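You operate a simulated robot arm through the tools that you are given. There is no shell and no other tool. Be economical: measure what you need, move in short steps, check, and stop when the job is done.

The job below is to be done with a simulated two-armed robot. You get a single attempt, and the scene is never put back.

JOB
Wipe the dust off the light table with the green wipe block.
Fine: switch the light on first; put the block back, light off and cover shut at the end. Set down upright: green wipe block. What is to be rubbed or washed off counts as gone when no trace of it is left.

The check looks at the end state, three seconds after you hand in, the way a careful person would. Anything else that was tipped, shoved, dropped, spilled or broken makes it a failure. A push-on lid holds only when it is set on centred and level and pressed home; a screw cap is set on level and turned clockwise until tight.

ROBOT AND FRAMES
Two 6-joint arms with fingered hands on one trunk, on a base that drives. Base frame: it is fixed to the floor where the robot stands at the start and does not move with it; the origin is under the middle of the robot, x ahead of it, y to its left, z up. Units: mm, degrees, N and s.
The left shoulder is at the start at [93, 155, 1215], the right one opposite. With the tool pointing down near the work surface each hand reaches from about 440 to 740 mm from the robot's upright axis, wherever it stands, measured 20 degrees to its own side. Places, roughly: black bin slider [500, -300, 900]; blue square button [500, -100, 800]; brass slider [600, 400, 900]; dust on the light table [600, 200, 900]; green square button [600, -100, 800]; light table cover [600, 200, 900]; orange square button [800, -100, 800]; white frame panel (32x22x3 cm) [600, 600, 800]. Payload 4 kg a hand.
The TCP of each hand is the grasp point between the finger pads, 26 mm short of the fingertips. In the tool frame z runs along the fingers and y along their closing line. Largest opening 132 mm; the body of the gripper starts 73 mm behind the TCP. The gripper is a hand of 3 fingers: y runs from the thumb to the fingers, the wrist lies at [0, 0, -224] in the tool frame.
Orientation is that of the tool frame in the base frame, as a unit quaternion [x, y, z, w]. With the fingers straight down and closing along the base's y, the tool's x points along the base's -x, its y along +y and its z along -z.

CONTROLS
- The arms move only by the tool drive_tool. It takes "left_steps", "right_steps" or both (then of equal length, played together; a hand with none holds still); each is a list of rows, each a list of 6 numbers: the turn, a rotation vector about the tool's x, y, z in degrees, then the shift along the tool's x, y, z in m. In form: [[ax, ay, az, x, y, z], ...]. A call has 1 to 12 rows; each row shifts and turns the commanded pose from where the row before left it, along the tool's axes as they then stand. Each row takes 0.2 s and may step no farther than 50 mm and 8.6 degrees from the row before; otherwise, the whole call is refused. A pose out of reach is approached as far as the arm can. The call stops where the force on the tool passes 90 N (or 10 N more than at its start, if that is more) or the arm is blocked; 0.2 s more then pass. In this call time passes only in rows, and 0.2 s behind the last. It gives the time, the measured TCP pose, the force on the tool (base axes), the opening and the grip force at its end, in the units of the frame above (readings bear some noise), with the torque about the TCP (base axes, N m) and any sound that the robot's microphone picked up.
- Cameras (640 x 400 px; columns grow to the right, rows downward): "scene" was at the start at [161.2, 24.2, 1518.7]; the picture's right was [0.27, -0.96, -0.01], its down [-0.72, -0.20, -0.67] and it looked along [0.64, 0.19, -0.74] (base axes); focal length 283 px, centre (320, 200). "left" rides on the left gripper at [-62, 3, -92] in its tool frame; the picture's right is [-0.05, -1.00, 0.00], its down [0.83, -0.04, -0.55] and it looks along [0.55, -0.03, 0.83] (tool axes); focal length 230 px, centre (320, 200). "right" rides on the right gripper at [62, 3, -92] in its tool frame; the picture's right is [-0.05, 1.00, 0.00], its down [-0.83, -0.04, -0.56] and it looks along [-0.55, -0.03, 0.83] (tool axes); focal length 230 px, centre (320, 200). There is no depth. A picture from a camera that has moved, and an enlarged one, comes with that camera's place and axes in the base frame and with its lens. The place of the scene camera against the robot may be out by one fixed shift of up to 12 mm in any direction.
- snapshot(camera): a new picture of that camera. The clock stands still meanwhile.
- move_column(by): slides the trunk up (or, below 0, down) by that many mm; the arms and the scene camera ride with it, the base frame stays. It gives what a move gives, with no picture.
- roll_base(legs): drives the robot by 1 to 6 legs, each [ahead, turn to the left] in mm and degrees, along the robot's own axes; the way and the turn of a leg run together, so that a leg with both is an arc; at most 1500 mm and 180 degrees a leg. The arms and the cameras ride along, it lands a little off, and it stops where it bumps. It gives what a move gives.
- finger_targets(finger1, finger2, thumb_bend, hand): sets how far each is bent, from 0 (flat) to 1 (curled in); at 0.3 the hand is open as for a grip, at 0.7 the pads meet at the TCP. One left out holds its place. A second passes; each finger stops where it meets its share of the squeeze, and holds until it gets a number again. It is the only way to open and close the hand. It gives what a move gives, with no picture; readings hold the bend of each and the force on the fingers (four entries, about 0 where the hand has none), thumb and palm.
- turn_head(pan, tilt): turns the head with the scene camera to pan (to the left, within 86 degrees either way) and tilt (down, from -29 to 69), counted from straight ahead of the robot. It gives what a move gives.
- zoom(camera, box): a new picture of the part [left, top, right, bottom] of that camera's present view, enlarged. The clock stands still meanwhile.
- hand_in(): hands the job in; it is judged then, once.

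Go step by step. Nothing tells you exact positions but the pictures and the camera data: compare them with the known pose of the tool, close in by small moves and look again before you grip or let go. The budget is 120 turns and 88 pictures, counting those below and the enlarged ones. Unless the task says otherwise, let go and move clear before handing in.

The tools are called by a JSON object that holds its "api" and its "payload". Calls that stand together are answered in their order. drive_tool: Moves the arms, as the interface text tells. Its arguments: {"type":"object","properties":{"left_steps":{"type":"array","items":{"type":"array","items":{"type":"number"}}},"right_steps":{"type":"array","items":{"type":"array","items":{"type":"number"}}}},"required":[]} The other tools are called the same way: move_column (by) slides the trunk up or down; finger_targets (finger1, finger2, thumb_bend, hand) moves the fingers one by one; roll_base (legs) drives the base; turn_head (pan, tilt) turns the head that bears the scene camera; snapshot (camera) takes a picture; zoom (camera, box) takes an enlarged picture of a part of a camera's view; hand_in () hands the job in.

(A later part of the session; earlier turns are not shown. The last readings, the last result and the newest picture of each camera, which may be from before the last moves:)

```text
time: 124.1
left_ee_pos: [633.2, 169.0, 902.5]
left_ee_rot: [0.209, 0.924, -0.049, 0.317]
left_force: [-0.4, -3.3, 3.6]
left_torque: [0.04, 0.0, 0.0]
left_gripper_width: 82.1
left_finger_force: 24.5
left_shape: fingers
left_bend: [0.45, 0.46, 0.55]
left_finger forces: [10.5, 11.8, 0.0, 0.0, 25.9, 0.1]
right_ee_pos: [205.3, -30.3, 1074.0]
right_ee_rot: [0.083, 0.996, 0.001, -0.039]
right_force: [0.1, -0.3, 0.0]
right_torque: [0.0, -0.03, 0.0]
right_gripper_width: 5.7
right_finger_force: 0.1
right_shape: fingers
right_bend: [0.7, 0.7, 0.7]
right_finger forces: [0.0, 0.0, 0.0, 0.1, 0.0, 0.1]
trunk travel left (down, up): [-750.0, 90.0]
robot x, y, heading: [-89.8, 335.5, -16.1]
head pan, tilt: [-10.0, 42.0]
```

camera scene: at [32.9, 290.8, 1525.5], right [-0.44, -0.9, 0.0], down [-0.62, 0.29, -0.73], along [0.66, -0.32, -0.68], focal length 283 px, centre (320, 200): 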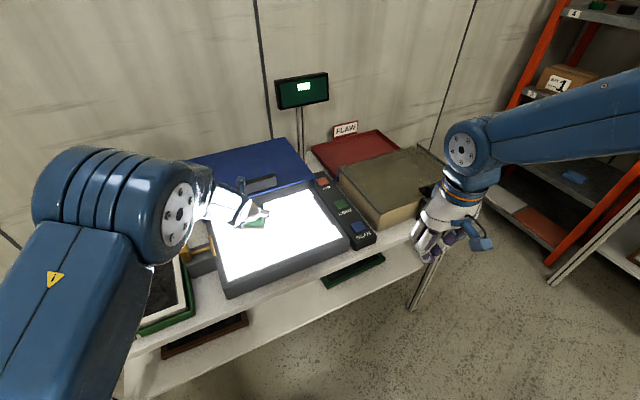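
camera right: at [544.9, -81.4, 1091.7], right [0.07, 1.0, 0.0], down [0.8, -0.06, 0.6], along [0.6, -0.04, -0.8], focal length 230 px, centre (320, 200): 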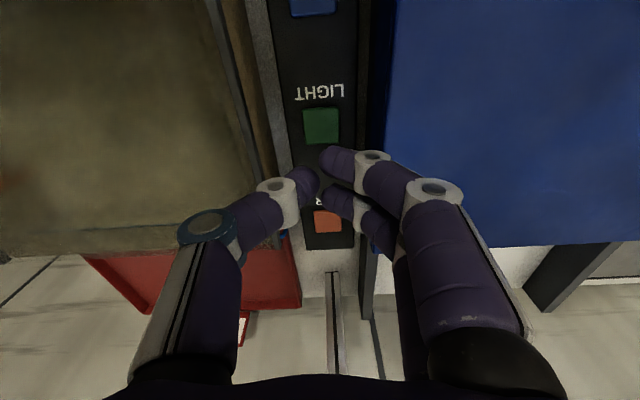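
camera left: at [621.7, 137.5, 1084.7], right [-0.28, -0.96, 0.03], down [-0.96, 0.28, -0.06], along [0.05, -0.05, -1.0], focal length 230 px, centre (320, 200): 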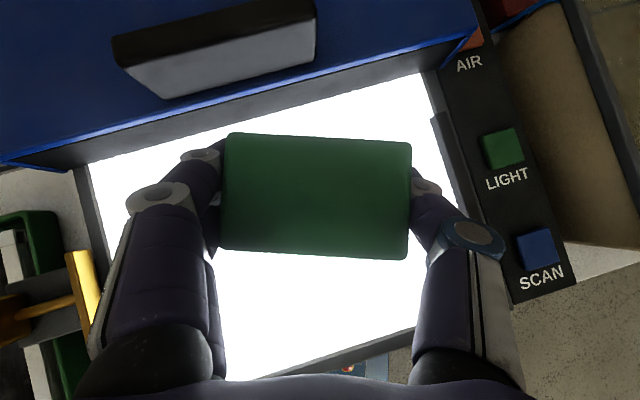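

Now in flat contact at [633, 169]. Pressing slightly more and scrubbing back and forth here.

{"api": "drive_tool", "payload": {"left_steps": [[0, 0, 0, 0.001, 0, 0.0014], [0, 0, 0, -0.0043, -0.0109, 0.0022], [0, 0, 0, -0.0043, -0.0109, 0.0022], [0, 0, 0, -0.0043, -0.0109, 0.0022], [0, 0, 0, -0.0043, -0.0109, 0.0022]]}}

{"api": "drive_tool", "payload": {"left_steps": [[0, 0, 0, 0.0043, 0.0109, -0.0022], [0, 0, 0, 0.0043, 0.0109, -0.0022], [0, 0, 0, 0.0043, 0.0109, -0.0022], [0, 0, 0, 0.0043, 0.0109, -0.0022], [0, 0, 0, 0.0043, 0.0109, -0.0022]]}}

{"api": "drive_tool", "payload": {"left_steps": [[0, 0, 0, 0.0085, -0.0051, -0.0069], [0, 0, 0, 0.0085, -0.0051, -0.0069], [0, 0, 0, -0.0043, -0.0109, 0.0022], [0, 0, 0, -0.0043, -0.0109, 0.0022], [0, 0, 0, -0.0043, -0.0109, 0.0022]]}}

```text
time: 125.4
left_ee_pos: [629.7, 142.0, 906.8]
left_ee_rot: [0.196, 0.926, -0.051, 0.317]
left_force: [0.7, -0.3, -1.2]
left_torque: [0.02, 0.01, 0.03]
left_gripper_width: 82.3
left_finger_force: 24.5
left_shape: fingers
left_bend: [0.46, 0.46, 0.54]
left_finger forces: [11.6, 13.0, 0.0, 0.0, 23.9, 0.1]
left hand out of reach, approached as far as the arm can: row 5
right_ee_pos: [177.7, -21.2, 1060.0]
right_ee_rot: [0.082, 0.994, 0.007, -0.068]
right_force: [-0.9, -0.3, -0.2]
right_torque: [0.01, 0.02, -0.01]
right_gripper_width: 5.7
right_finger_force: 0.1
right_shape: fingers
right_bend: [0.7, 0.7, 0.7]
right_finger forces: [0.1, 0.0, 0.1, 0.0, 0.1, 0.0]
trunk travel left (down, up): [-750.0, 90.0]
robot x, y, heading: [-87.2, 336.0, -15.7]
head pan, tilt: [-10.0, 42.0]
stopped in row 5 (left hand): the arm was blocked; the commanded pose is now the measured one
```

```text
time: 126.6
left_ee_pos: [634.8, 190.7, 911.6]
left_ee_rot: [0.21, 0.922, -0.052, 0.322]
left_force: [-0.5, -0.1, -0.9]
left_torque: [0.02, 0.0, 0.01]
left_gripper_width: 81.7
left_finger_force: 23.8
left_shape: fingers
left_bend: [0.46, 0.46, 0.54]
left_finger forces: [11.4, 13.2, 0.0, 0.0, 23.7, 0.0]
left hand out of reach, approached as far as the arm can: row 1
right_ee_pos: [180.3, -20.5, 1060.8]
right_ee_rot: [0.082, 0.994, 0.005, -0.067]
right_force: [-0.3, -0.7, -0.2]
right_torque: [0.02, 0.01, -0.01]
right_gripper_width: 5.9
right_finger_force: 0.1
right_shape: fingers
right_bend: [0.7, 0.7, 0.7]
right_finger forces: [0.1, 0.0, 0.0, 0.0, 0.0, 0.0]
trunk travel left (down, up): [-750.0, 90.0]
robot x, y, heading: [-85.5, 335.9, -15.7]
head pan, tilt: [-10.0, 42.0]
```

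```text
time: 127.8
left_ee_pos: [624.9, 162.6, 912.5]
left_ee_rot: [0.203, 0.923, -0.052, 0.323]
left_force: [-1.3, 0.9, -0.9]
left_torque: [-0.01, 0.01, -0.01]
left_gripper_width: 82.3
left_finger_force: 24.8
left_shape: fingers
left_bend: [0.46, 0.46, 0.54]
left_finger forces: [11.5, 13.1, 0.0, 0.0, 23.7, 0.0]
left hand out of reach, approached as far as the arm can: row 1, 2
right_ee_pos: [179.3, -20.7, 1061.7]
right_ee_rot: [0.082, 0.994, 0.005, -0.067]
right_force: [-1.0, -0.2, -1.0]
right_torque: [0.01, -0.02, -0.03]
right_gripper_width: 5.6
right_finger_force: 0.1
right_shape: fingers
right_bend: [0.7, 0.7, 0.7]
right_finger forces: [0.1, 0.1, 0.0, 0.0, 0.0, 0.1]
trunk travel left (down, up): [-750.0, 90.0]
robot x, y, heading: [-89.8, 334.5, -15.9]
head pan, tilt: [-10.0, 42.0]
```

Rubbed the spot several times. Raising the block and backing up, then I'll check the glass.

{"api": "drive_tool", "payload": {"left_steps": [[0, 0, 0, -0.009, 0, -0.012], [0, 0, 0, -0.009, 0, -0.012], [0, 0, 0, -0.009, 0, -0.012], [0, 0, 0, -0.009, 0, -0.012]]}}

{"api": "drive_tool", "payload": {"right_steps": [[0, -4, 0, -0.02, 0, -0.01], [0, -4, 0, -0.035, 0, -0.01], [0, 0, 0, -0.035, 0, -0.01], [0, 0, 0, -0.035, 0, -0.01], [0, 0, 0, -0.035, 0, 0], [0, 0, 0, -0.035, 0, 0]]}}

{"api": "roll_base", "payload": {"legs": [[-60, 0]]}}

{"api": "roll_base", "payload": {"legs": [[0, 8]]}}

{"api": "roll_base", "payload": {"legs": [[0, 8]]}}

```text
time: 128.8
left_ee_pos: [630.5, 174.9, 941.1]
left_ee_rot: [0.195, 0.925, -0.046, 0.324]
left_force: [0.1, 0.3, -1.1]
left_torque: [0.01, 0.04, -0.01]
left_gripper_width: 81.9
left_finger_force: 23.9
left_shape: fingers
left_bend: [0.46, 0.46, 0.54]
left_finger forces: [11.5, 13.0, 0.0, 0.0, 23.6, 0.0]
left hand out of reach, approached as far as the arm can: row 1, 2, 3, 4
right_ee_pos: [180.1, -20.9, 1060.9]
right_ee_rot: [0.081, 0.994, 0.006, -0.067]
right_force: [0.1, 0.2, 0.3]
right_torque: [0.01, -0.02, -0.01]
right_gripper_width: 5.7
right_finger_force: 0.0
right_shape: fingers
right_bend: [0.7, 0.7, 0.7]
right_finger forces: [0.0, 0.0, 0.0, 0.0, 0.0, 0.0]
trunk travel left (down, up): [-750.0, 90.0]
robot x, y, heading: [-87.5, 334.7, -15.5]
head pan, tilt: [-10.0, 42.0]
```

```text
time: 130.2
left_ee_pos: [636.5, 175.0, 945.3]
left_ee_rot: [0.194, 0.923, -0.046, 0.328]
left_force: [1.3, 0.6, -1.1]
left_torque: [-0.01, -0.03, -0.03]
left_gripper_width: 82.0
left_finger_force: 24.1
left_shape: fingers
left_bend: [0.46, 0.46, 0.54]
left_finger forces: [11.5, 13.1, 0.0, 0.1, 23.7, 0.1]
right_ee_pos: [393.8, -56.8, 1121.8]
right_ee_rot: [0.082, 0.996, -0.007, 0.039]
right_force: [0.2, 0.0, -0.3]
right_torque: [0.03, 0.03, -0.01]
right_gripper_width: 5.4
right_finger_force: 0.1
right_shape: fingers
right_bend: [0.7, 0.7, 0.7]
right_finger forces: [0.0, 0.0, 0.0, 0.0, 0.0, 0.0]
right hand out of reach, approached as far as the arm can: row 1
trunk travel left (down, up): [-750.0, 90.0]
robot x, y, heading: [-87.8, 334.7, -16.0]
head pan, tilt: [-10.0, 42.0]
```

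```text
time: 131.2
left_ee_pos: [581.6, 184.3, 928.5]
left_ee_rot: [0.199, 0.926, -0.045, 0.317]
left_force: [0.5, 0.2, -3.6]
left_torque: [-0.03, -0.04, -0.03]
left_gripper_width: 82.2
left_finger_force: 24.2
left_shape: fingers
left_bend: [0.46, 0.46, 0.54]
left_finger forces: [11.6, 13.0, 0.0, 0.1, 23.7, 0.0]
right_ee_pos: [347.9, -46.1, 1112.6]
right_ee_rot: [0.083, 0.996, -0.005, 0.033]
right_force: [0.0, -0.7, 0.2]
right_torque: [-0.01, 0.08, 0.02]
right_gripper_width: 5.4
right_finger_force: 0.1
right_shape: fingers
right_bend: [0.7, 0.7, 0.7]
right_finger forces: [0.0, 0.0, 0.1, 0.0, 0.0, 0.0]
trunk travel left (down, up): [-750.0, 90.0]
robot x, y, heading: [-150.1, 351.6, -15.6]
head pan, tilt: [-10.0, 42.0]
```

```text
time: 132.3
left_ee_pos: [577.3, 314.0, 946.0]
left_ee_rot: [0.115, 0.937, -0.025, 0.328]
left_force: [0.6, 1.4, -0.8]
left_torque: [-0.06, 0.04, 0.03]
left_gripper_width: 81.9
left_finger_force: 24.8
left_shape: fingers
left_bend: [0.46, 0.46, 0.54]
left_finger forces: [11.4, 13.3, 0.0, 0.1, 23.9, 0.0]
right_ee_pos: [369.4, 36.8, 1131.5]
right_ee_rot: [0.009, 0.999, -0.005, 0.048]
right_force: [-1.2, 0.1, 0.0]
right_torque: [0.02, -0.06, -0.03]
right_gripper_width: 5.5
right_finger_force: 0.0
right_shape: fingers
right_bend: [0.7, 0.7, 0.7]
right_finger forces: [0.0, 0.1, 0.0, 0.1, 0.1, 0.0]
trunk travel left (down, up): [-750.0, 90.0]
robot x, y, heading: [-147.5, 350.2, -7.6]
head pan, tilt: [-10.0, 42.0]
```

```text
time: 133.2
left_ee_pos: [525.8, 410.0, 946.3]
left_ee_rot: [0.021, 0.946, -0.028, 0.322]
left_force: [-4.1, -28.0, 0.5]
left_torque: [-0.99, 0.14, -1.73]
left_gripper_width: 93.8
left_finger_force: 23.6
left_shape: fingers
left_bend: [0.5, 0.59, 0.46]
left_finger forces: [10.8, 0.0, 0.0, 0.0, 35.6, 0.0]
right_ee_pos: [330.6, 78.9, 1158.4]
right_ee_rot: [-0.034, 0.997, -0.003, 0.076]
right_force: [-0.3, 0.2, -0.2]
right_torque: [0.02, -0.05, -0.02]
right_gripper_width: 5.7
right_finger_force: 0.1
right_shape: fingers
right_bend: [0.7, 0.7, 0.7]
right_finger forces: [0.0, 0.0, 0.0, 0.1, 0.1, 0.1]
trunk travel left (down, up): [-750.0, 90.0]
robot x, y, heading: [-145.5, 349.8, -3.2]
head pan, tilt: [-10.0, 42.0]
stopped in leg 1: the robot was blocked; the commanded pose is now the measured one
```

The block bumped something (28 N, grip disturbed). Looking immediately.

{"api": "snapshot", "payload": {"camera": "left"}}

{"api": "snapshot", "payload": {"camera": "scene"}}

```text
16 pictures are left
camera left: at [518.6, 418.9, 1055.6], right [-0.02, -1.0, 0.07], down [-1.0, 0.01, -0.07], along [0.07, -0.07, -1.0], focal length 230 px, centre (320, 200)
```

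left: 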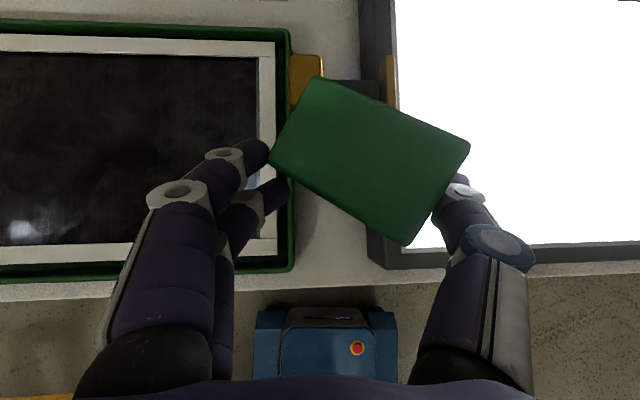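

```text
15 pictures are left
camera scene: at [14.4, 322.8, 1526.0], right [-0.23, -0.97, 0.0], down [-0.66, 0.16, -0.73], along [0.71, -0.17, -0.68], focal length 283 px, centre (320, 200)
```

scene: 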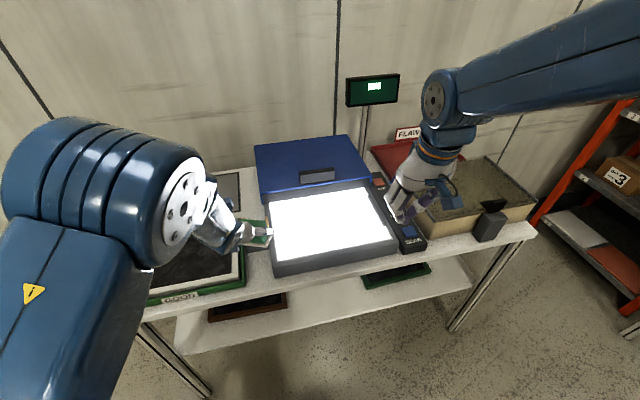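

The block turned about 27° in the hand after touching the brass knob. I'll lift with the trunk column, swing back over the glass, set it down there and regrip.

{"api": "move_column", "payload": {"by": 80}}

{"api": "roll_base", "payload": {"legs": [[0, -7]]}}

{"api": "roll_base", "payload": {"legs": [[0, -7]]}}

```text
time: 134.4
left_ee_pos: [532.1, 416.9, 1039.7]
left_ee_rot: [0.015, 0.943, -0.03, 0.33]
left_force: [-0.2, 0.2, -0.1]
left_torque: [0.01, 0.01, 0.0]
left_gripper_width: 31.5
left_finger_force: 0.1
left_shape: fingers
left_bend: [0.58, 0.59, 0.63]
left_finger forces: [0.0, 0.1, 0.1, 0.0, 0.1, 0.1]
right_ee_pos: [332.5, 83.7, 1238.5]
right_ee_rot: [-0.035, 0.997, -0.005, 0.075]
right_force: [-0.4, -0.2, 0.7]
right_torque: [0.0, -0.04, 0.03]
right_gripper_width: 5.9
right_finger_force: 0.1
right_shape: fingers
right_bend: [0.7, 0.7, 0.7]
right_finger forces: [0.0, 0.0, 0.1, 0.1, 0.0, 0.0]
trunk travel left (down, up): [-830.0, 10.0]
robot x, y, heading: [-142.7, 350.3, -3.1]
head pan, tilt: [-10.0, 42.0]
```

```text
time: 135.4
left_ee_pos: [541.9, 338.6, 1041.1]
left_ee_rot: [0.071, 0.94, -0.052, 0.329]
left_force: [0.0, 0.3, -1.2]
left_torque: [-0.03, 0.01, 0.0]
left_gripper_width: 31.5
left_finger_force: 0.0
left_shape: fingers
left_bend: [0.58, 0.59, 0.63]
left_finger forces: [0.0, 0.0, 0.1, 0.1, 0.0, 0.0]
right_ee_pos: [302.0, 30.1, 1237.2]
right_ee_rot: [0.025, 0.997, -0.011, 0.071]
right_force: [0.1, -0.1, 0.3]
right_torque: [-0.01, -0.01, -0.02]
right_gripper_width: 5.4
right_finger_force: 0.1
right_shape: fingers
right_bend: [0.7, 0.7, 0.7]
right_finger forces: [0.0, 0.0, 0.0, 0.0, 0.0, 0.0]
trunk travel left (down, up): [-830.0, 10.0]
robot x, y, heading: [-147.2, 348.3, -10.3]
head pan, tilt: [-10.0, 42.0]
```

```text
time: 136.4
left_ee_pos: [517.6, 272.2, 1041.0]
left_ee_rot: [0.106, 0.938, -0.078, 0.322]
left_force: [-0.7, -0.2, 0.3]
left_torque: [0.0, 0.01, 0.01]
left_gripper_width: 31.1
left_finger_force: 0.0
left_shape: fingers
left_bend: [0.59, 0.59, 0.63]
left_finger forces: [0.1, 0.1, 0.0, 0.0, 0.1, 0.0]
right_ee_pos: [234.1, -14.4, 1220.1]
right_ee_rot: [0.085, 0.995, -0.01, 0.049]
right_force: [-0.1, -0.1, -0.7]
right_torque: [-0.06, 0.0, 0.01]
right_gripper_width: 5.5
right_finger_force: 0.2
right_shape: fingers
right_bend: [0.7, 0.7, 0.7]
right_finger forces: [0.0, 0.1, 0.1, 0.0, 0.0, 0.0]
trunk travel left (down, up): [-830.0, 10.0]
robot x, y, heading: [-145.4, 352.3, -17.0]
head pan, tilt: [-10.0, 42.0]
```

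The grip was lost during the lift. I'll find the block.

{"api": "turn_head", "payload": {"pan": 15, "tilt": 50}}

{"api": "snapshot", "payload": {"camera": "scene"}}

{"api": "snapshot", "payload": {"camera": "left"}}

```text
time: 137.2
left_ee_pos: [497.6, 289.4, 1035.6]
left_ee_rot: [0.086, 0.943, -0.085, 0.31]
left_force: [-0.5, -1.1, -1.4]
left_torque: [0.0, -0.03, -0.01]
left_gripper_width: 31.2
left_finger_force: 0.1
left_shape: fingers
left_bend: [0.59, 0.59, 0.63]
left_finger forces: [0.0, 0.1, 0.0, 0.1, 0.0, 0.1]
right_ee_pos: [206.1, -6.4, 1199.8]
right_ee_rot: [0.085, 0.996, -0.003, 0.017]
right_force: [0.0, 0.4, -0.1]
right_torque: [-0.02, 0.0, 0.0]
right_gripper_width: 5.6
right_finger_force: 0.1
right_shape: fingers
right_bend: [0.7, 0.7, 0.7]
right_finger forces: [0.0, 0.1, 0.0, 0.1, 0.1, 0.0]
trunk travel left (down, up): [-830.0, 10.0]
robot x, y, heading: [-145.6, 351.1, -16.7]
head pan, tilt: [15.0, 50.0]
```

```text
14 pictures are left
camera scene: at [13.0, 326.8, 1594.6], right [-0.04, -1.0, -0.01], down [-0.78, 0.03, -0.63], along [0.63, -0.02, -0.78], focal length 283 px, centre (320, 200)
```

scene: 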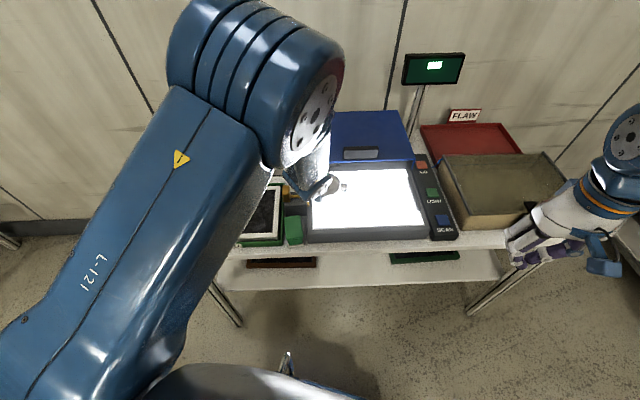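

```text
13 pictures are left
camera left: at [495.3, 305.2, 1143.3], right [-0.17, -0.98, 0.14], down [-0.98, 0.17, -0.06], along [0.03, -0.15, -0.99], focal length 230 px, centre (320, 200)
```

left: 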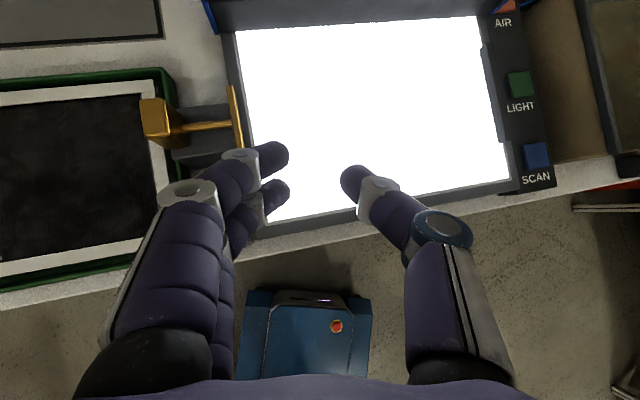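

The block lies on the table between tray and light box, near the front edge. Zooming in.

{"api": "zoom", "payload": {"camera": "scene", "box": [230, 170, 350, 270]}}

```text
4.00 times, centred on (290, 220) of scene
camera zoom: at [13.0, 326.8, 1594.6], right [-0.04, -1.0, -0.01], down [-0.78, 0.03, -0.63], along [0.63, -0.02, -0.78], focal length 1131 px, centre (440, 120)
```

zoom: 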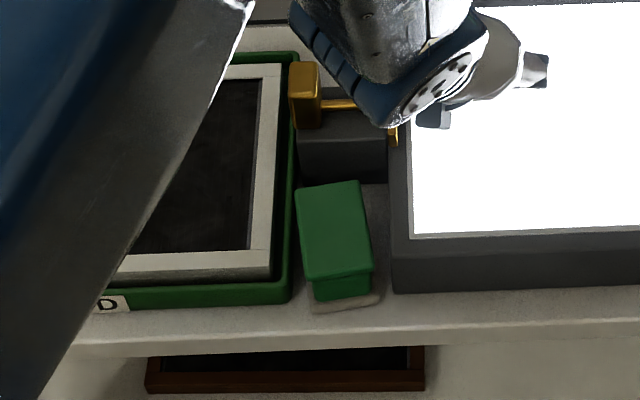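

The block landed upright in the gap, long side now along x. I'll open the hand part-way and turn it vertical with the closing line along x.

{"api": "finger_targets", "payload": {"hand": "left", "finger1": 0.41, "finger2": 0.41, "thumb_bend": 0.41}}

{"api": "drive_tool", "payload": {"left_steps": [[1.83, 3.2, 6.95, 0, 0, 0], [1.83, 3.2, 6.95, 0, 0, 0], [1.83, 3.2, 6.95, 0, 0, 0], [1.83, 3.2, 6.95, 0, 0, 0], [1.83, 3.2, 6.95, 0, 0, 0], [1.83, 3.2, 6.95, 0, 0, 0]]}}

{"api": "drive_tool", "payload": {"left_steps": [[1.83, 3.2, 6.95, 0, 0, 0], [1.83, 3.2, 6.95, 0, 0, 0], [1.83, 3.2, 6.95, 0, 0, 0], [1.83, 3.2, 6.95, 0, 0, 0], [1.83, 3.2, 6.95, 0, 0, 0]]}}

{"api": "drive_tool", "payload": {"right_steps": [[0, 0, 0, -0.02, 0, -0.01], [0, 0, 0, -0.035, 0, 0], [0, 0, 0, -0.035, 0, 0], [0, 0, 0, -0.035, 0, 0], [0, 0, 0, -0.035, 0, 0]]}}

```text
time: 138.2
left_ee_pos: [503.4, 289.6, 1043.8]
left_ee_rot: [0.084, 0.94, -0.089, 0.32]
left_force: [-0.4, -0.3, -0.3]
left_torque: [-0.01, -0.03, -0.01]
left_gripper_width: 97.6
left_finger_force: 0.1
left_shape: fingers
left_bend: [0.41, 0.41, 0.41]
left_finger forces: [0.0, 0.0, 0.1, 0.0, 0.0, 0.0]
right_ee_pos: [206.6, -6.4, 1198.9]
right_ee_rot: [0.085, 0.996, -0.002, 0.018]
right_force: [0.3, 0.1, -0.9]
right_torque: [0.01, 0.02, -0.02]
right_gripper_width: 5.6
right_finger_force: 0.0
right_shape: fingers
right_bend: [0.7, 0.7, 0.7]
right_finger forces: [0.1, 0.0, 0.0, 0.0, 0.0, 0.1]
trunk travel left (down, up): [-830.0, 10.0]
robot x, y, heading: [-143.6, 351.2, -17.2]
head pan, tilt: [15.0, 50.0]
```

```text
time: 139.3
left_ee_pos: [493.7, 280.2, 1071.0]
left_ee_rot: [0.349, 0.905, -0.042, 0.239]
left_force: [-0.2, -0.8, -0.4]
left_torque: [-0.01, -0.01, 0.03]
left_gripper_width: 97.9
left_finger_force: 0.0
left_shape: fingers
left_bend: [0.41, 0.41, 0.41]
left_finger forces: [0.0, 0.0, 0.1, 0.0, 0.0, 0.1]
right_ee_pos: [177.0, 3.8, 1178.8]
right_ee_rot: [0.086, 0.996, 0.005, -0.014]
right_force: [0.8, -0.4, 0.2]
right_torque: [-0.01, 0.0, -0.04]
right_gripper_width: 5.5
right_finger_force: 0.1
right_shape: fingers
right_bend: [0.7, 0.7, 0.7]
right_finger forces: [0.1, 0.1, 0.1, 0.0, 0.1, 0.0]
trunk travel left (down, up): [-830.0, 10.0]
robot x, y, heading: [-144.0, 350.5, -17.3]
head pan, tilt: [15.0, 50.0]
stopped in row 5 (left hand): the arm was blocked; the commanded pose is now the measured one
```

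```text
time: 139.6
left_ee_pos: [481.2, 284.4, 1085.4]
left_ee_rot: [0.372, 0.897, -0.036, 0.236]
left_force: [-0.3, -0.5, -0.2]
left_torque: [-0.02, 0.03, 0.01]
left_gripper_width: 98.0
left_finger_force: 0.0
left_shape: fingers
left_bend: [0.41, 0.41, 0.41]
left_finger forces: [0.1, 0.0, 0.0, 0.1, 0.1, 0.1]
right_ee_pos: [147.5, 12.6, 1161.2]
right_ee_rot: [0.085, 0.995, 0.012, -0.046]
right_force: [1.2, 0.2, 0.3]
right_torque: [-0.02, 0.05, 0.01]
right_gripper_width: 5.6
right_finger_force: 0.0
right_shape: fingers
right_bend: [0.7, 0.7, 0.7]
right_finger forces: [0.0, 0.0, 0.1, 0.0, 0.0, 0.0]
trunk travel left (down, up): [-830.0, 10.0]
robot x, y, heading: [-143.0, 349.0, -16.9]
head pan, tilt: [15.0, 50.0]
stopped in row 1 (left hand): the arm was blocked; the commanded pose is now the measured one
```

```text
time: 139.9
left_ee_pos: [468.5, 291.5, 1099.5]
left_ee_rot: [0.365, 0.897, -0.039, 0.245]
left_force: [-0.3, -0.2, -0.5]
left_torque: [0.01, 0.03, -0.01]
left_gripper_width: 98.2
left_finger_force: 0.1
left_shape: fingers
left_bend: [0.41, 0.41, 0.41]
left_finger forces: [0.0, 0.0, 0.0, 0.0, 0.0, 0.0]
right_ee_pos: [132.5, 19.4, 1155.6]
right_ee_rot: [0.085, 0.994, 0.015, -0.062]
right_force: [-0.4, 0.6, 0.5]
right_torque: [-0.02, -0.03, 0.02]
right_gripper_width: 5.6
right_finger_force: 0.1
right_shape: fingers
right_bend: [0.7, 0.7, 0.7]
right_finger forces: [0.1, 0.0, 0.0, 0.0, 0.0, 0.0]
trunk travel left (down, up): [-830.0, 10.0]
robot x, y, heading: [-142.8, 350.2, -17.1]
head pan, tilt: [15.0, 50.0]
stopped in row 1 (left hand): the arm was blocked; the commanded pose is now the measured one
```

{"api": "move_column", "payload": {"by": -80}}

{"api": "drive_tool", "payload": {"left_steps": [[2.49, 3.42, 6.4, 0, 0, 0], [2.49, 3.42, 6.4, 0, 0, 0], [2.49, 3.42, 6.4, 0, 0, 0], [2.49, 3.42, 6.4, 0, 0, 0]]}}

{"api": "drive_tool", "payload": {"left_steps": [[2.49, 3.42, 6.4, 0, 0, 0], [2.49, 3.42, 6.4, 0, 0, 0], [2.49, 3.42, 6.4, 0, 0, 0]]}}

{"api": "drive_tool", "payload": {"right_steps": [[0, 0, 0, -0.02, 0, -0.01], [0, 0, 0, -0.035, 0, 0], [0, 0, 0, -0.035, 0, 0], [0, 0, 0, -0.035, 0, 0], [0, 0, 0, -0.035, 0, 0]]}}

```text
time: 140.3
left_ee_pos: [456.1, 298.5, 1113.0]
left_ee_rot: [0.358, 0.897, -0.043, 0.256]
left_force: [0.3, 0.1, 0.9]
left_torque: [0.0, 0.03, 0.0]
left_gripper_width: 97.9
left_finger_force: 0.0
left_shape: fingers
left_bend: [0.41, 0.41, 0.41]
left_finger forces: [0.0, 0.0, 0.0, 0.0, 0.1, 0.0]
right_ee_pos: [102.8, 29.8, 1138.3]
right_ee_rot: [0.085, 0.992, 0.022, -0.092]
right_force: [-0.2, 0.0, -0.2]
right_torque: [0.0, 0.02, 0.02]
right_gripper_width: 5.6
right_finger_force: 0.0
right_shape: fingers
right_bend: [0.7, 0.7, 0.7]
right_finger forces: [0.1, 0.1, 0.0, 0.1, 0.0, 0.0]
trunk travel left (down, up): [-827.0, 13.0]
robot x, y, heading: [-146.7, 353.2, -17.3]
head pan, tilt: [15.0, 50.0]
stopped: the arm was blocked; the commanded pose is now the measured one
```

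```text
time: 141.3
left_ee_pos: [453.1, 298.2, 1105.2]
left_ee_rot: [0.576, 0.809, -0.012, 0.117]
left_force: [-1.0, -0.4, -0.6]
left_torque: [0.01, 0.02, 0.02]
left_gripper_width: 98.0
left_finger_force: 0.0
left_shape: fingers
left_bend: [0.41, 0.41, 0.41]
left_finger forces: [0.1, 0.0, 0.1, 0.0, 0.0, 0.1]
right_ee_pos: [105.6, 29.1, 1138.6]
right_ee_rot: [0.085, 0.992, 0.021, -0.091]
right_force: [1.0, -0.4, 0.0]
right_torque: [0.01, 0.02, 0.01]
right_gripper_width: 5.4
right_finger_force: 0.0
right_shape: fingers
right_bend: [0.7, 0.7, 0.7]
right_finger forces: [0.0, 0.0, 0.1, 0.0, 0.1, 0.1]
trunk travel left (down, up): [-827.0, 13.0]
robot x, y, heading: [-145.2, 351.2, -17.0]
head pan, tilt: [15.0, 50.0]
```

```text
time: 142.1
left_ee_pos: [453.2, 297.1, 1107.2]
left_ee_rot: [0.708, 0.706, 0.006, 0.005]
left_force: [-0.4, 0.4, 1.1]
left_torque: [-0.03, -0.02, 0.03]
left_gripper_width: 98.3
left_finger_force: 0.0
left_shape: fingers
left_bend: [0.41, 0.41, 0.41]
left_finger forces: [0.1, 0.0, 0.0, 0.0, 0.0, 0.1]
right_ee_pos: [106.5, 28.4, 1139.0]
right_ee_rot: [0.085, 0.992, 0.021, -0.091]
right_force: [0.6, 0.1, -0.4]
right_torque: [0.01, -0.02, 0.01]
right_gripper_width: 5.3
right_finger_force: 0.0
right_shape: fingers
right_bend: [0.7, 0.7, 0.7]
right_finger forces: [0.0, 0.0, 0.1, 0.0, 0.0, 0.1]
trunk travel left (down, up): [-827.0, 13.0]
robot x, y, heading: [-147.4, 353.0, -17.1]
head pan, tilt: [15.0, 50.0]
```

```text
time: 143.3
left_ee_pos: [452.6, 297.3, 1106.2]
left_ee_rot: [0.707, 0.708, 0.006, 0.007]
left_force: [-0.5, -0.6, 0.0]
left_torque: [-0.01, 0.02, -0.01]
left_gripper_width: 98.0
left_finger_force: 0.0
left_shape: fingers
left_bend: [0.41, 0.41, 0.41]
left_finger forces: [0.0, 0.0, 0.0, 0.0, 0.1, 0.0]
right_ee_pos: [274.9, -2.3, 1150.1]
right_ee_rot: [0.085, 0.995, 0.014, -0.054]
right_force: [0.1, 1.1, -0.6]
right_torque: [0.02, 0.02, 0.03]
right_gripper_width: 5.5
right_finger_force: 0.0
right_shape: fingers
right_bend: [0.7, 0.7, 0.7]
right_finger forces: [0.1, 0.0, 0.0, 0.1, 0.0, 0.0]
trunk travel left (down, up): [-827.0, 13.0]
robot x, y, heading: [-142.9, 349.7, -17.1]
head pan, tilt: [15.0, 50.0]
```

Hand is vertical, closing along x. Moving over the block and looking.

{"api": "drive_tool", "payload": {"left_steps": [[0, 0, 0, 0.019, 0.0098, 0.03], [0, 0, 0, 0.019, 0.0098, 0.03], [0, 0, 0, 0.019, 0.0098, 0.03], [0, 0, 0, 0.019, 0.0098, 0.03], [0, 0, 0, 0.019, 0.0098, 0.03], [0, 0, 0, 0, 0, 0]]}}

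{"api": "snapshot", "payload": {"camera": "left"}}

```text
time: 144.7
left_ee_pos: [504.4, 387.6, 957.3]
left_ee_rot: [0.708, 0.706, 0.006, 0.008]
left_force: [-0.4, -0.5, 0.8]
left_torque: [0.01, 0.02, -0.01]
left_gripper_width: 97.9
left_finger_force: 0.0
left_shape: fingers
left_bend: [0.41, 0.41, 0.41]
left_finger forces: [0.1, 0.0, 0.0, 0.0, 0.1, 0.0]
right_ee_pos: [273.3, -3.1, 1150.0]
right_ee_rot: [0.085, 0.995, 0.014, -0.052]
right_force: [0.2, 0.4, -0.1]
right_torque: [0.01, -0.02, 0.0]
right_gripper_width: 5.7
right_finger_force: 0.1
right_shape: fingers
right_bend: [0.7, 0.7, 0.7]
right_finger forces: [0.1, 0.0, 0.0, 0.1, 0.0, 0.1]
trunk travel left (down, up): [-827.0, 13.0]
robot x, y, heading: [-145.2, 351.6, -16.7]
head pan, tilt: [15.0, 50.0]
```

```text
11 pictures are left
camera left: at [506.0, 327.0, 1048.8], right [-1.0, -0.05, -0.02], down [-0.05, 0.83, 0.55], along [-0.01, 0.55, -0.83], focal length 230 px, centre (320, 200)
```

left: 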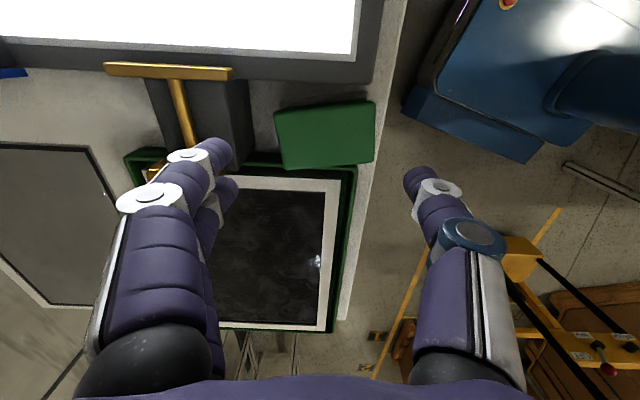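

Only ~20 mm gap behind the block. Narrowing the hand slightly, aligning the yaw, lowering to just above and checking.

{"api": "finger_targets", "payload": {"hand": "left", "finger1": 0.43, "finger2": 0.43, "thumb_bend": 0.43}}

{"api": "drive_tool", "payload": {"left_steps": [[0, 0, -5, 0, -0.002, 0.01], [0, 0, 0, 0, 0, 0.02], [0, 0, 0, 0, 0, 0.02], [0, 0, 0, 0, 0, 0.01], [0, 0, 0, 0, 0, 0]]}}

{"api": "snapshot", "payload": {"camera": "left"}}

```text
time: 145.7
left_ee_pos: [503.9, 388.3, 958.3]
left_ee_rot: [0.708, 0.706, 0.005, 0.007]
left_force: [0.4, -0.2, -0.1]
left_torque: [-0.02, -0.03, 0.01]
left_gripper_width: 92.2
left_finger_force: 0.0
left_shape: fingers
left_bend: [0.43, 0.43, 0.43]
left_finger forces: [0.1, 0.0, 0.0, 0.0, 0.0, 0.0]
right_ee_pos: [273.3, -0.9, 1150.4]
right_ee_rot: [0.086, 0.995, 0.013, -0.053]
right_force: [0.4, 0.4, -0.2]
right_torque: [-0.02, -0.03, -0.04]
right_gripper_width: 5.8
right_finger_force: 0.0
right_shape: fingers
right_bend: [0.7, 0.7, 0.7]
right_finger forces: [0.0, 0.1, 0.0, 0.1, 0.0, 0.0]
trunk travel left (down, up): [-827.0, 13.0]
robot x, y, heading: [-144.1, 354.2, -17.0]
head pan, tilt: [15.0, 50.0]
```

```text
time: 146.9
left_ee_pos: [501.4, 388.7, 897.5]
left_ee_rot: [0.677, 0.736, 0.005, 0.008]
left_force: [0.0, 0.4, 1.0]
left_torque: [0.0, -0.03, 0.0]
left_gripper_width: 92.0
left_finger_force: 0.0
left_shape: fingers
left_bend: [0.43, 0.43, 0.43]
left_finger forces: [0.1, 0.0, 0.0, 0.1, 0.0, 0.1]
right_ee_pos: [274.1, -2.5, 1150.7]
right_ee_rot: [0.086, 0.995, 0.014, -0.054]
right_force: [0.1, 0.0, 0.0]
right_torque: [0.0, -0.02, -0.02]
right_gripper_width: 5.8
right_finger_force: 0.0
right_shape: fingers
right_bend: [0.7, 0.7, 0.7]
right_finger forces: [0.1, 0.0, 0.1, 0.0, 0.0, 0.0]
trunk travel left (down, up): [-827.0, 13.0]
robot x, y, heading: [-147.3, 356.6, -17.2]
head pan, tilt: [15.0, 50.0]
```

```text
10 pictures are left
camera left: at [508.9, 328.6, 988.5], right [-0.99, -0.14, -0.02], down [-0.12, 0.83, 0.55], along [-0.06, 0.55, -0.83], focal length 230 px, centre (320, 200)
```

left: 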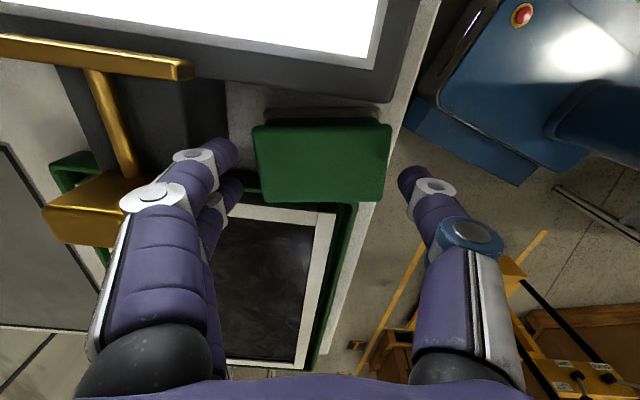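

Fingers straddle the block with clearance to the mount. Shifting 3 mm toward the front, lowering and gripping.

{"api": "drive_tool", "payload": {"left_steps": [[0, 0, 0, 0, -0.003, 0.01], [0, 0, 0, 0, 0, 0.012], [0, 0, 0, 0, 0, 0.012], [0, 0, 0, 0, 0, 0.01], [0, 0, 0, 0, 0, 0]]}}

{"api": "finger_targets", "payload": {"hand": "left", "finger1": 0.7, "finger2": 0.7, "thumb_bend": 0.7}}

{"api": "snapshot", "payload": {"camera": "left"}}

```text
time: 148.0
left_ee_pos: [485.2, 393.4, 868.0]
left_ee_rot: [0.676, 0.737, 0.009, 0.017]
left_force: [-0.3, -0.2, 0.7]
left_torque: [-0.02, -0.03, 0.0]
left_gripper_width: 91.9
left_finger_force: 0.0
left_shape: fingers
left_bend: [0.43, 0.43, 0.43]
left_finger forces: [0.0, 0.1, 0.0, 0.0, 0.0, 0.0]
right_ee_pos: [250.7, 5.3, 1160.8]
right_ee_rot: [0.086, 0.995, 0.011, -0.043]
right_force: [-1.0, -0.1, 0.4]
right_torque: [-0.06, -0.03, 0.03]
right_gripper_width: 5.5
right_finger_force: 0.1
right_shape: fingers
right_bend: [0.7, 0.7, 0.7]
right_finger forces: [0.1, 0.1, 0.0, 0.1, 0.1, 0.0]
trunk travel left (down, up): [-827.0, 13.0]
robot x, y, heading: [-148.7, 350.8, -17.1]
head pan, tilt: [15.0, 50.0]
stopped in row 5 (left hand): the arm was blocked; the commanded pose is now the measured one
```

```text
time: 149.0
left_ee_pos: [485.5, 392.6, 867.4]
left_ee_rot: [0.676, 0.736, 0.01, 0.018]
left_force: [2.3, 3.3, 16.1]
left_torque: [0.08, 0.08, -0.07]
left_gripper_width: 82.1
left_finger_force: 21.8
left_shape: fingers
left_bend: [0.49, 0.49, 0.52]
left_finger forces: [12.0, 12.0, 0.1, 0.0, 20.7, 0.0]
right_ee_pos: [252.7, 3.5, 1160.3]
right_ee_rot: [0.086, 0.995, 0.011, -0.044]
right_force: [0.2, 0.3, 0.0]
right_torque: [-0.03, 0.02, -0.03]
right_gripper_width: 5.6
right_finger_force: 0.1
right_shape: fingers
right_bend: [0.7, 0.7, 0.7]
right_finger forces: [0.0, 0.0, 0.0, 0.0, 0.0, 0.1]
trunk travel left (down, up): [-827.0, 13.0]
robot x, y, heading: [-142.8, 354.2, -17.0]
head pan, tilt: [15.0, 50.0]
```

```text
9 pictures are left
camera left: at [491.7, 333.7, 958.8], right [-0.99, -0.14, -0.04], down [-0.13, 0.83, 0.54], along [-0.04, 0.54, -0.84], focal length 230 px, centre (320, 200)
```

left: 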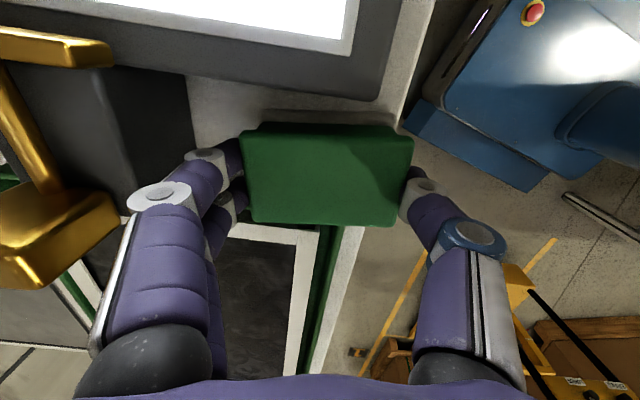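

Gripped firmly (82 mm, 21 N). Lifting in several short calls and then turning the base left.

{"api": "drive_tool", "payload": {"left_steps": [[0, 0, 0, 0, 0, -0.02], [0, 0, 0, 0, 0, -0.03]]}}

{"api": "drive_tool", "payload": {"left_steps": [[0, 0, 0, 0, 0, -0.03], [0, 0, 0, 0, 0, -0.03]]}}

{"api": "drive_tool", "payload": {"left_steps": [[0, 0, 0, 0, 0, -0.02], [0, 0, 0, 0, 0, -0.02]]}}

{"api": "roll_base", "payload": {"legs": [[0, 8.5]]}}

{"api": "roll_base", "payload": {"legs": [[0, 8.5]]}}

```text
time: 149.6
left_ee_pos: [482.1, 394.8, 917.2]
left_ee_rot: [0.676, 0.736, 0.008, 0.016]
left_force: [-0.1, -0.4, -1.3]
left_torque: [-0.01, -0.01, 0.0]
left_gripper_width: 82.0
left_finger_force: 21.6
left_shape: fingers
left_bend: [0.49, 0.49, 0.52]
left_finger forces: [10.6, 10.5, 0.0, 0.0, 21.1, 0.0]
right_ee_pos: [251.3, 3.4, 1159.4]
right_ee_rot: [0.085, 0.995, 0.012, -0.044]
right_force: [0.8, -0.2, 0.2]
right_torque: [0.01, -0.02, 0.0]
right_gripper_width: 5.6
right_finger_force: 0.1
right_shape: fingers
right_bend: [0.7, 0.7, 0.7]
right_finger forces: [0.0, 0.0, 0.0, 0.1, 0.0, 0.1]
trunk travel left (down, up): [-827.0, 13.0]
robot x, y, heading: [-145.1, 349.1, -17.0]
head pan, tilt: [15.0, 50.0]
```

```text
time: 150.2
left_ee_pos: [480.9, 394.9, 974.8]
left_ee_rot: [0.676, 0.736, 0.008, 0.016]
left_force: [-0.2, -0.2, -1.1]
left_torque: [0.0, -0.01, 0.02]
left_gripper_width: 82.0
left_finger_force: 21.6
left_shape: fingers
left_bend: [0.49, 0.49, 0.52]
left_finger forces: [10.4, 10.5, 0.1, 0.0, 21.0, 0.1]
right_ee_pos: [252.2, 4.2, 1160.6]
right_ee_rot: [0.086, 0.995, 0.013, -0.043]
right_force: [-0.5, -1.0, 0.9]
right_torque: [-0.02, -0.02, -0.03]
right_gripper_width: 5.5
right_finger_force: 0.1
right_shape: fingers
right_bend: [0.7, 0.7, 0.7]
right_finger forces: [0.0, 0.0, 0.1, 0.1, 0.0, 0.1]
trunk travel left (down, up): [-827.0, 13.0]
robot x, y, heading: [-144.5, 352.3, -17.1]
head pan, tilt: [15.0, 50.0]
```

```text
time: 150.8
left_ee_pos: [479.2, 395.2, 1016.2]
left_ee_rot: [0.677, 0.736, 0.01, 0.017]
left_force: [-0.1, 0.0, -1.2]
left_torque: [-0.01, 0.01, 0.02]
left_gripper_width: 81.9
left_finger_force: 21.3
left_shape: fingers
left_bend: [0.49, 0.49, 0.52]
left_finger forces: [10.5, 10.6, 0.0, 0.1, 20.9, 0.0]
right_ee_pos: [251.4, 3.9, 1159.5]
right_ee_rot: [0.085, 0.995, 0.012, -0.043]
right_force: [-0.6, -0.1, 0.1]
right_torque: [0.02, 0.0, -0.01]
right_gripper_width: 5.5
right_finger_force: 0.1
right_shape: fingers
right_bend: [0.7, 0.7, 0.7]
right_finger forces: [0.0, 0.0, 0.0, 0.0, 0.1, 0.1]
trunk travel left (down, up): [-827.0, 13.0]
robot x, y, heading: [-146.5, 352.5, -17.2]
head pan, tilt: [15.0, 50.0]
```

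```text
time: 151.9
left_ee_pos: [469.2, 488.2, 1015.6]
left_ee_rot: [0.619, 0.785, 0.009, 0.015]
left_force: [1.3, 0.3, -0.9]
left_torque: [-0.02, -0.02, 0.0]
left_gripper_width: 82.1
left_finger_force: 20.9
left_shape: fingers
left_bend: [0.49, 0.49, 0.52]
left_finger forces: [10.5, 10.5, 0.0, 0.0, 20.8, 0.0]
right_ee_pos: [303.1, 67.3, 1157.6]
right_ee_rot: [0.011, 0.999, 0.008, -0.046]
right_force: [0.1, 0.1, 0.7]
right_torque: [-0.03, -0.02, 0.01]
right_gripper_width: 5.5
right_finger_force: 0.0
right_shape: fingers
right_bend: [0.7, 0.7, 0.7]
right_finger forces: [0.0, 0.0, 0.0, 0.0, 0.0, 0.1]
trunk travel left (down, up): [-827.0, 13.0]
robot x, y, heading: [-146.8, 353.0, -8.6]
head pan, tilt: [15.0, 50.0]
```

```text
time: 152.9
left_ee_pos: [422.6, 577.5, 1023.3]
left_ee_rot: [0.559, 0.829, 0.015, 0.021]
left_force: [0.2, -0.5, -0.8]
left_torque: [-0.01, 0.0, -0.01]
left_gripper_width: 81.8
left_finger_force: 21.8
left_shape: fingers
left_bend: [0.49, 0.49, 0.52]
left_finger forces: [10.9, 10.8, 0.1, 0.0, 21.7, 0.1]
right_ee_pos: [319.1, 136.4, 1165.7]
right_ee_rot: [-0.063, 0.997, 0.004, -0.037]
right_force: [0.7, 1.0, 0.0]
right_torque: [-0.01, -0.02, 0.02]
right_gripper_width: 5.6
right_finger_force: 0.1
right_shape: fingers
right_bend: [0.7, 0.7, 0.7]
right_finger forces: [0.0, 0.0, 0.1, 0.0, 0.0, 0.0]
trunk travel left (down, up): [-827.0, 13.0]
robot x, y, heading: [-144.8, 351.5, 0.2]
head pan, tilt: [15.0, 50.0]
```

Smooth. Driving ahead, turning the hand back so the block's long side lies along y, and moving over the mat.

{"api": "roll_base", "payload": {"legs": [[255, 0]]}}

{"api": "drive_tool", "payload": {"left_steps": [[0, 0, -7.55, 0, 0, 0], [0, 0, -7.55, 0, 0, 0], [0, 0, -7.55, 0, 0, 0], [0, 0, -7.55, 0, 0, 0], [0, 0, -7.55, 0, 0, 0], [0, 0, -7.55, 0, 0, 0], [0, 0, -7.55, 0, 0, 0], [0, 0, -7.55, 0, 0, 0], [0, 0, -7.55, 0, 0, 0]]}}

{"api": "drive_tool", "payload": {"left_steps": [[0, 0, 0, -0.025, -0.0024, 0.02], [0, 0, 0, -0.025, -0.0024, 0.02], [0, 0, 0, -0.025, -0.0024, 0.02], [0, 0, 0, -0.025, -0.0024, 0.02], [0, 0, 0, -0.022, -0.0024, 0.02], [0, 0, 0, 0, 0, 0]]}}

{"api": "snapshot", "payload": {"camera": "left"}}

```text
time: 154.8
left_ee_pos: [660.4, 579.3, 1036.1]
left_ee_rot: [0.558, 0.829, 0.021, 0.03]
left_force: [0.1, 0.5, -0.9]
left_torque: [0.0, 0.01, 0.05]
left_gripper_width: 82.1
left_finger_force: 21.8
left_shape: fingers
left_bend: [0.48, 0.49, 0.52]
left_finger forces: [10.9, 10.7, 0.0, 0.0, 21.6, 0.1]
right_ee_pos: [554.2, 137.3, 1175.6]
right_ee_rot: [-0.063, 0.998, 0.004, -0.027]
right_force: [-0.9, -0.8, 0.3]
right_torque: [0.01, -0.05, -0.01]
right_gripper_width: 5.4
right_finger_force: 0.1
right_shape: fingers
right_bend: [0.7, 0.7, 0.7]
right_finger forces: [0.0, 0.1, 0.1, 0.1, 0.1, 0.0]
trunk travel left (down, up): [-827.0, 13.0]
robot x, y, heading: [114.3, 349.8, -0.0]
head pan, tilt: [15.0, 50.0]
```

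```text
time: 156.8
left_ee_pos: [645.5, 579.8, 1044.5]
left_ee_rot: [-0.001, 0.999, 0.0, 0.044]
left_force: [-0.5, -0.4, -1.2]
left_torque: [0.0, -0.01, -0.04]
left_gripper_width: 81.9
left_finger_force: 22.1
left_shape: fingers
left_bend: [0.48, 0.49, 0.52]
left_finger forces: [10.8, 10.9, 0.0, 0.1, 21.6, 0.1]
right_ee_pos: [536.7, 136.8, 1181.9]
right_ee_rot: [-0.064, 0.998, 0.002, -0.019]
right_force: [0.5, -0.8, -0.6]
right_torque: [-0.02, -0.01, -0.04]
right_gripper_width: 5.7
right_finger_force: 0.1
right_shape: fingers
right_bend: [0.7, 0.7, 0.7]
right_finger forces: [0.0, 0.1, 0.0, 0.0, 0.0, 0.1]
trunk travel left (down, up): [-827.0, 13.0]
robot x, y, heading: [110.8, 351.7, 0.1]
head pan, tilt: [15.0, 50.0]
```

```text
time: 158.1
left_ee_pos: [758.0, 565.1, 970.7]
left_ee_rot: [-0.002, 0.999, 0.001, 0.054]
left_force: [-0.8, 0.2, -1.2]
left_torque: [-0.04, 0.0, -0.01]
left_gripper_width: 82.1
left_finger_force: 22.2
left_shape: fingers
left_bend: [0.48, 0.49, 0.52]
left_finger forces: [11.3, 11.3, 0.0, 0.0, 22.3, 0.0]
right_ee_pos: [506.1, 135.0, 1170.6]
right_ee_rot: [-0.063, 0.997, 0.005, -0.041]
right_force: [-0.9, 0.8, 0.3]
right_torque: [-0.03, 0.01, 0.03]
right_gripper_width: 5.8
right_finger_force: 0.0
right_shape: fingers
right_bend: [0.7, 0.7, 0.7]
right_finger forces: [0.1, 0.1, 0.1, 0.1, 0.0, 0.0]
trunk travel left (down, up): [-827.0, 13.0]
robot x, y, heading: [116.1, 349.4, 0.4]
head pan, tilt: [15.0, 50.0]
stopped in row 6 (left hand): the arm was blocked; the commanded pose is now the measured one
```

```text
8 pictures are left
camera left: at [810.1, 569.3, 1066.4], right [0.05, -1.0, 0.0], down [-0.89, -0.05, 0.46], along [-0.46, -0.03, -0.89], focal length 230 px, centre (320, 200)
```

left: 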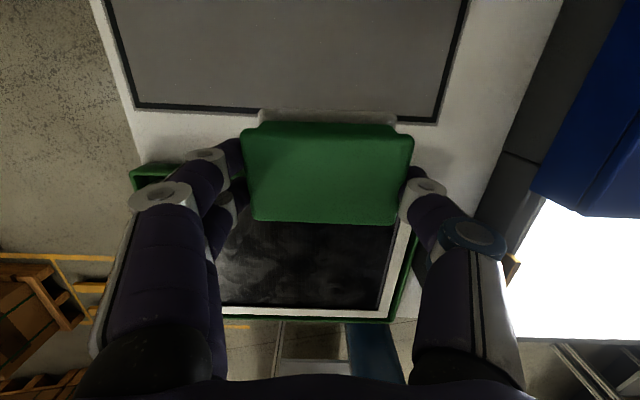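

Leaning 6° at [758, 565, 971]; the mat's front edge is near x 778. Advancing and lowering to just above the mat.

{"api": "drive_tool", "payload": {"left_steps": [[0, 0, 0, -0.01, 0.001, 0.016], [0, 0, 0, -0.01, 0.001, 0.018], [0, 0, 0, -0.01, 0.001, 0.018]]}}

{"api": "drive_tool", "payload": {"left_steps": [[0, 0.8, 0, -0.01, 0.001, 0.018], [0, 0.8, 0, -0.008, 0.001, 0.014], [0, 0, 0, 0, 0, 0]]}}

{"api": "snapshot", "payload": {"camera": "left"}}

```text
time: 158.4
left_ee_pos: [749.2, 567.0, 974.5]
left_ee_rot: [-0.002, 0.998, 0.002, 0.061]
left_force: [-0.3, 0.1, -1.1]
left_torque: [0.01, 0.0, 0.02]
left_gripper_width: 81.8
left_finger_force: 22.5
left_shape: fingers
left_bend: [0.48, 0.49, 0.52]
left_finger forces: [11.1, 11.3, 0.0, 0.0, 22.4, 0.0]
right_ee_pos: [476.4, 135.5, 1151.8]
right_ee_rot: [-0.063, 0.995, 0.006, -0.074]
right_force: [0.2, 0.7, -0.3]
right_torque: [-0.02, 0.0, -0.04]
right_gripper_width: 5.5
right_finger_force: 0.0
right_shape: fingers
right_bend: [0.7, 0.7, 0.7]
right_finger forces: [0.0, 0.0, 0.0, 0.0, 0.0, 0.1]
trunk travel left (down, up): [-827.0, 13.0]
robot x, y, heading: [113.4, 349.9, 0.2]
head pan, tilt: [15.0, 50.0]
stopped in row 1 (left hand): the arm was blocked; the commanded pose is now the measured one
```

```text
time: 159.1
left_ee_pos: [753.1, 568.7, 957.9]
left_ee_rot: [-0.001, 0.998, 0.001, 0.059]
left_force: [0.2, -0.2, -0.4]
left_torque: [-0.01, 0.0, -0.03]
left_gripper_width: 82.0
left_finger_force: 22.6
left_shape: fingers
left_bend: [0.48, 0.49, 0.52]
left_finger forces: [11.2, 11.3, 0.0, 0.0, 22.5, 0.0]
right_ee_pos: [444.1, 134.8, 1138.2]
right_ee_rot: [-0.062, 0.993, 0.01, -0.104]
right_force: [-0.2, 0.1, 0.3]
right_torque: [-0.02, -0.02, -0.01]
right_gripper_width: 5.8
right_finger_force: 0.1
right_shape: fingers
right_bend: [0.7, 0.7, 0.7]
right_finger forces: [0.0, 0.0, 0.0, 0.0, 0.0, 0.0]
trunk travel left (down, up): [-827.0, 13.0]
robot x, y, heading: [111.4, 347.6, 0.2]
head pan, tilt: [15.0, 50.0]
stopped in row 3 (left hand): the arm was blocked; the commanded pose is now the measured one
```

```text
7 pictures are left
camera left: at [803.7, 570.9, 1056.4], right [0.05, -1.0, 0.0], down [-0.89, -0.05, 0.45], along [-0.45, -0.03, -0.89], focal length 230 px, centre (320, 200)
```

left: 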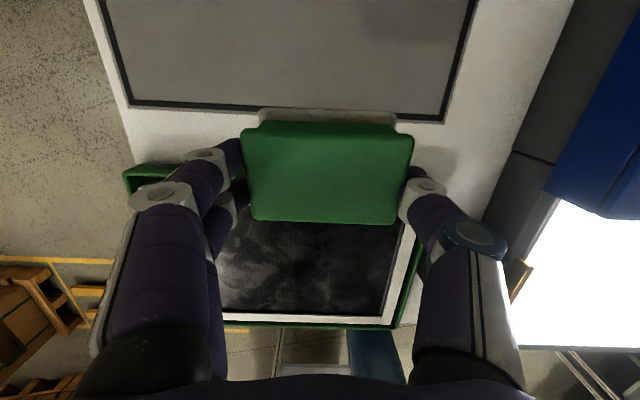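

The arm is at its outer reach; driving the base 50 mm further ahead (it fits below the shelf), then lowering.

{"api": "roll_base", "payload": {"legs": [[50, 0]]}}

{"api": "drive_tool", "payload": {"left_steps": [[0, 1, 0, 0, 0, 0.02], [0, 1, 0, 0, 0, 0.02], [0, 1, 0, 0, 0, 0.02]]}}

{"api": "drive_tool", "payload": {"left_steps": [[0, 0, 0, 0, 0, 0.01], [0, 0, 0, 0, 0, 0]]}}

```text
time: 160.0
left_ee_pos: [793.0, 569.0, 966.2]
left_ee_rot: [-0.001, 0.998, 0.001, 0.064]
left_force: [-0.7, 0.3, -0.8]
left_torque: [0.02, -0.03, 0.02]
left_gripper_width: 81.9
left_finger_force: 22.2
left_shape: fingers
left_bend: [0.48, 0.49, 0.52]
left_finger forces: [11.3, 11.3, 0.0, 0.0, 22.4, 0.0]
right_ee_pos: [483.8, 135.7, 1144.8]
right_ee_rot: [-0.064, 0.993, 0.006, -0.095]
right_force: [-0.5, -0.6, 0.3]
right_torque: [0.0, -0.03, 0.02]
right_gripper_width: 5.5
right_finger_force: 0.2
right_shape: fingers
right_bend: [0.7, 0.7, 0.7]
right_finger forces: [0.0, 0.0, 0.0, 0.0, 0.0, 0.0]
trunk travel left (down, up): [-827.0, 13.0]
robot x, y, heading: [164.0, 350.3, 0.1]
head pan, tilt: [15.0, 50.0]
```

```text
time: 160.8
left_ee_pos: [792.2, 569.5, 910.3]
left_ee_rot: [-0.001, 0.999, 0.001, 0.04]
left_force: [-0.1, -1.4, -1.4]
left_torque: [0.01, 0.04, 0.01]
left_gripper_width: 82.0
left_finger_force: 22.6
left_shape: fingers
left_bend: [0.48, 0.49, 0.52]
left_finger forces: [11.2, 11.3, 0.0, 0.0, 22.4, 0.1]
right_ee_pos: [464.3, 136.9, 1130.3]
right_ee_rot: [-0.063, 0.99, 0.01, -0.129]
right_force: [0.1, 0.4, 0.1]
right_torque: [0.0, -0.01, -0.03]
right_gripper_width: 5.4
right_finger_force: 0.1
right_shape: fingers
right_bend: [0.7, 0.7, 0.7]
right_finger forces: [0.1, 0.0, 0.0, 0.1, 0.1, 0.0]
trunk travel left (down, up): [-827.0, 13.0]
robot x, y, heading: [162.8, 349.0, 0.3]
head pan, tilt: [15.0, 50.0]
```

```text
time: 161.2
left_ee_pos: [775.5, 568.5, 913.4]
left_ee_rot: [-0.003, 0.999, 0.001, 0.051]
left_force: [0.0, -0.2, -1.4]
left_torque: [0.04, -0.03, -0.03]
left_gripper_width: 82.0
left_finger_force: 22.5
left_shape: fingers
left_bend: [0.48, 0.49, 0.52]
left_finger forces: [11.2, 11.3, 0.1, 0.0, 22.6, 0.0]
right_ee_pos: [428.3, 132.7, 1120.6]
right_ee_rot: [-0.063, 0.985, 0.011, -0.159]
right_force: [0.3, -1.4, 0.3]
right_torque: [-0.01, -0.02, 0.01]
right_gripper_width: 5.7
right_finger_force: 0.1
right_shape: fingers
right_bend: [0.7, 0.7, 0.7]
right_finger forces: [0.0, 0.1, 0.0, 0.0, 0.0, 0.1]
trunk travel left (down, up): [-827.0, 13.0]
robot x, y, heading: [165.1, 350.6, 0.4]
head pan, tilt: [15.0, 50.0]
stopped in row 2 (left hand): the arm was blocked; the commanded pose is now the measured one
```

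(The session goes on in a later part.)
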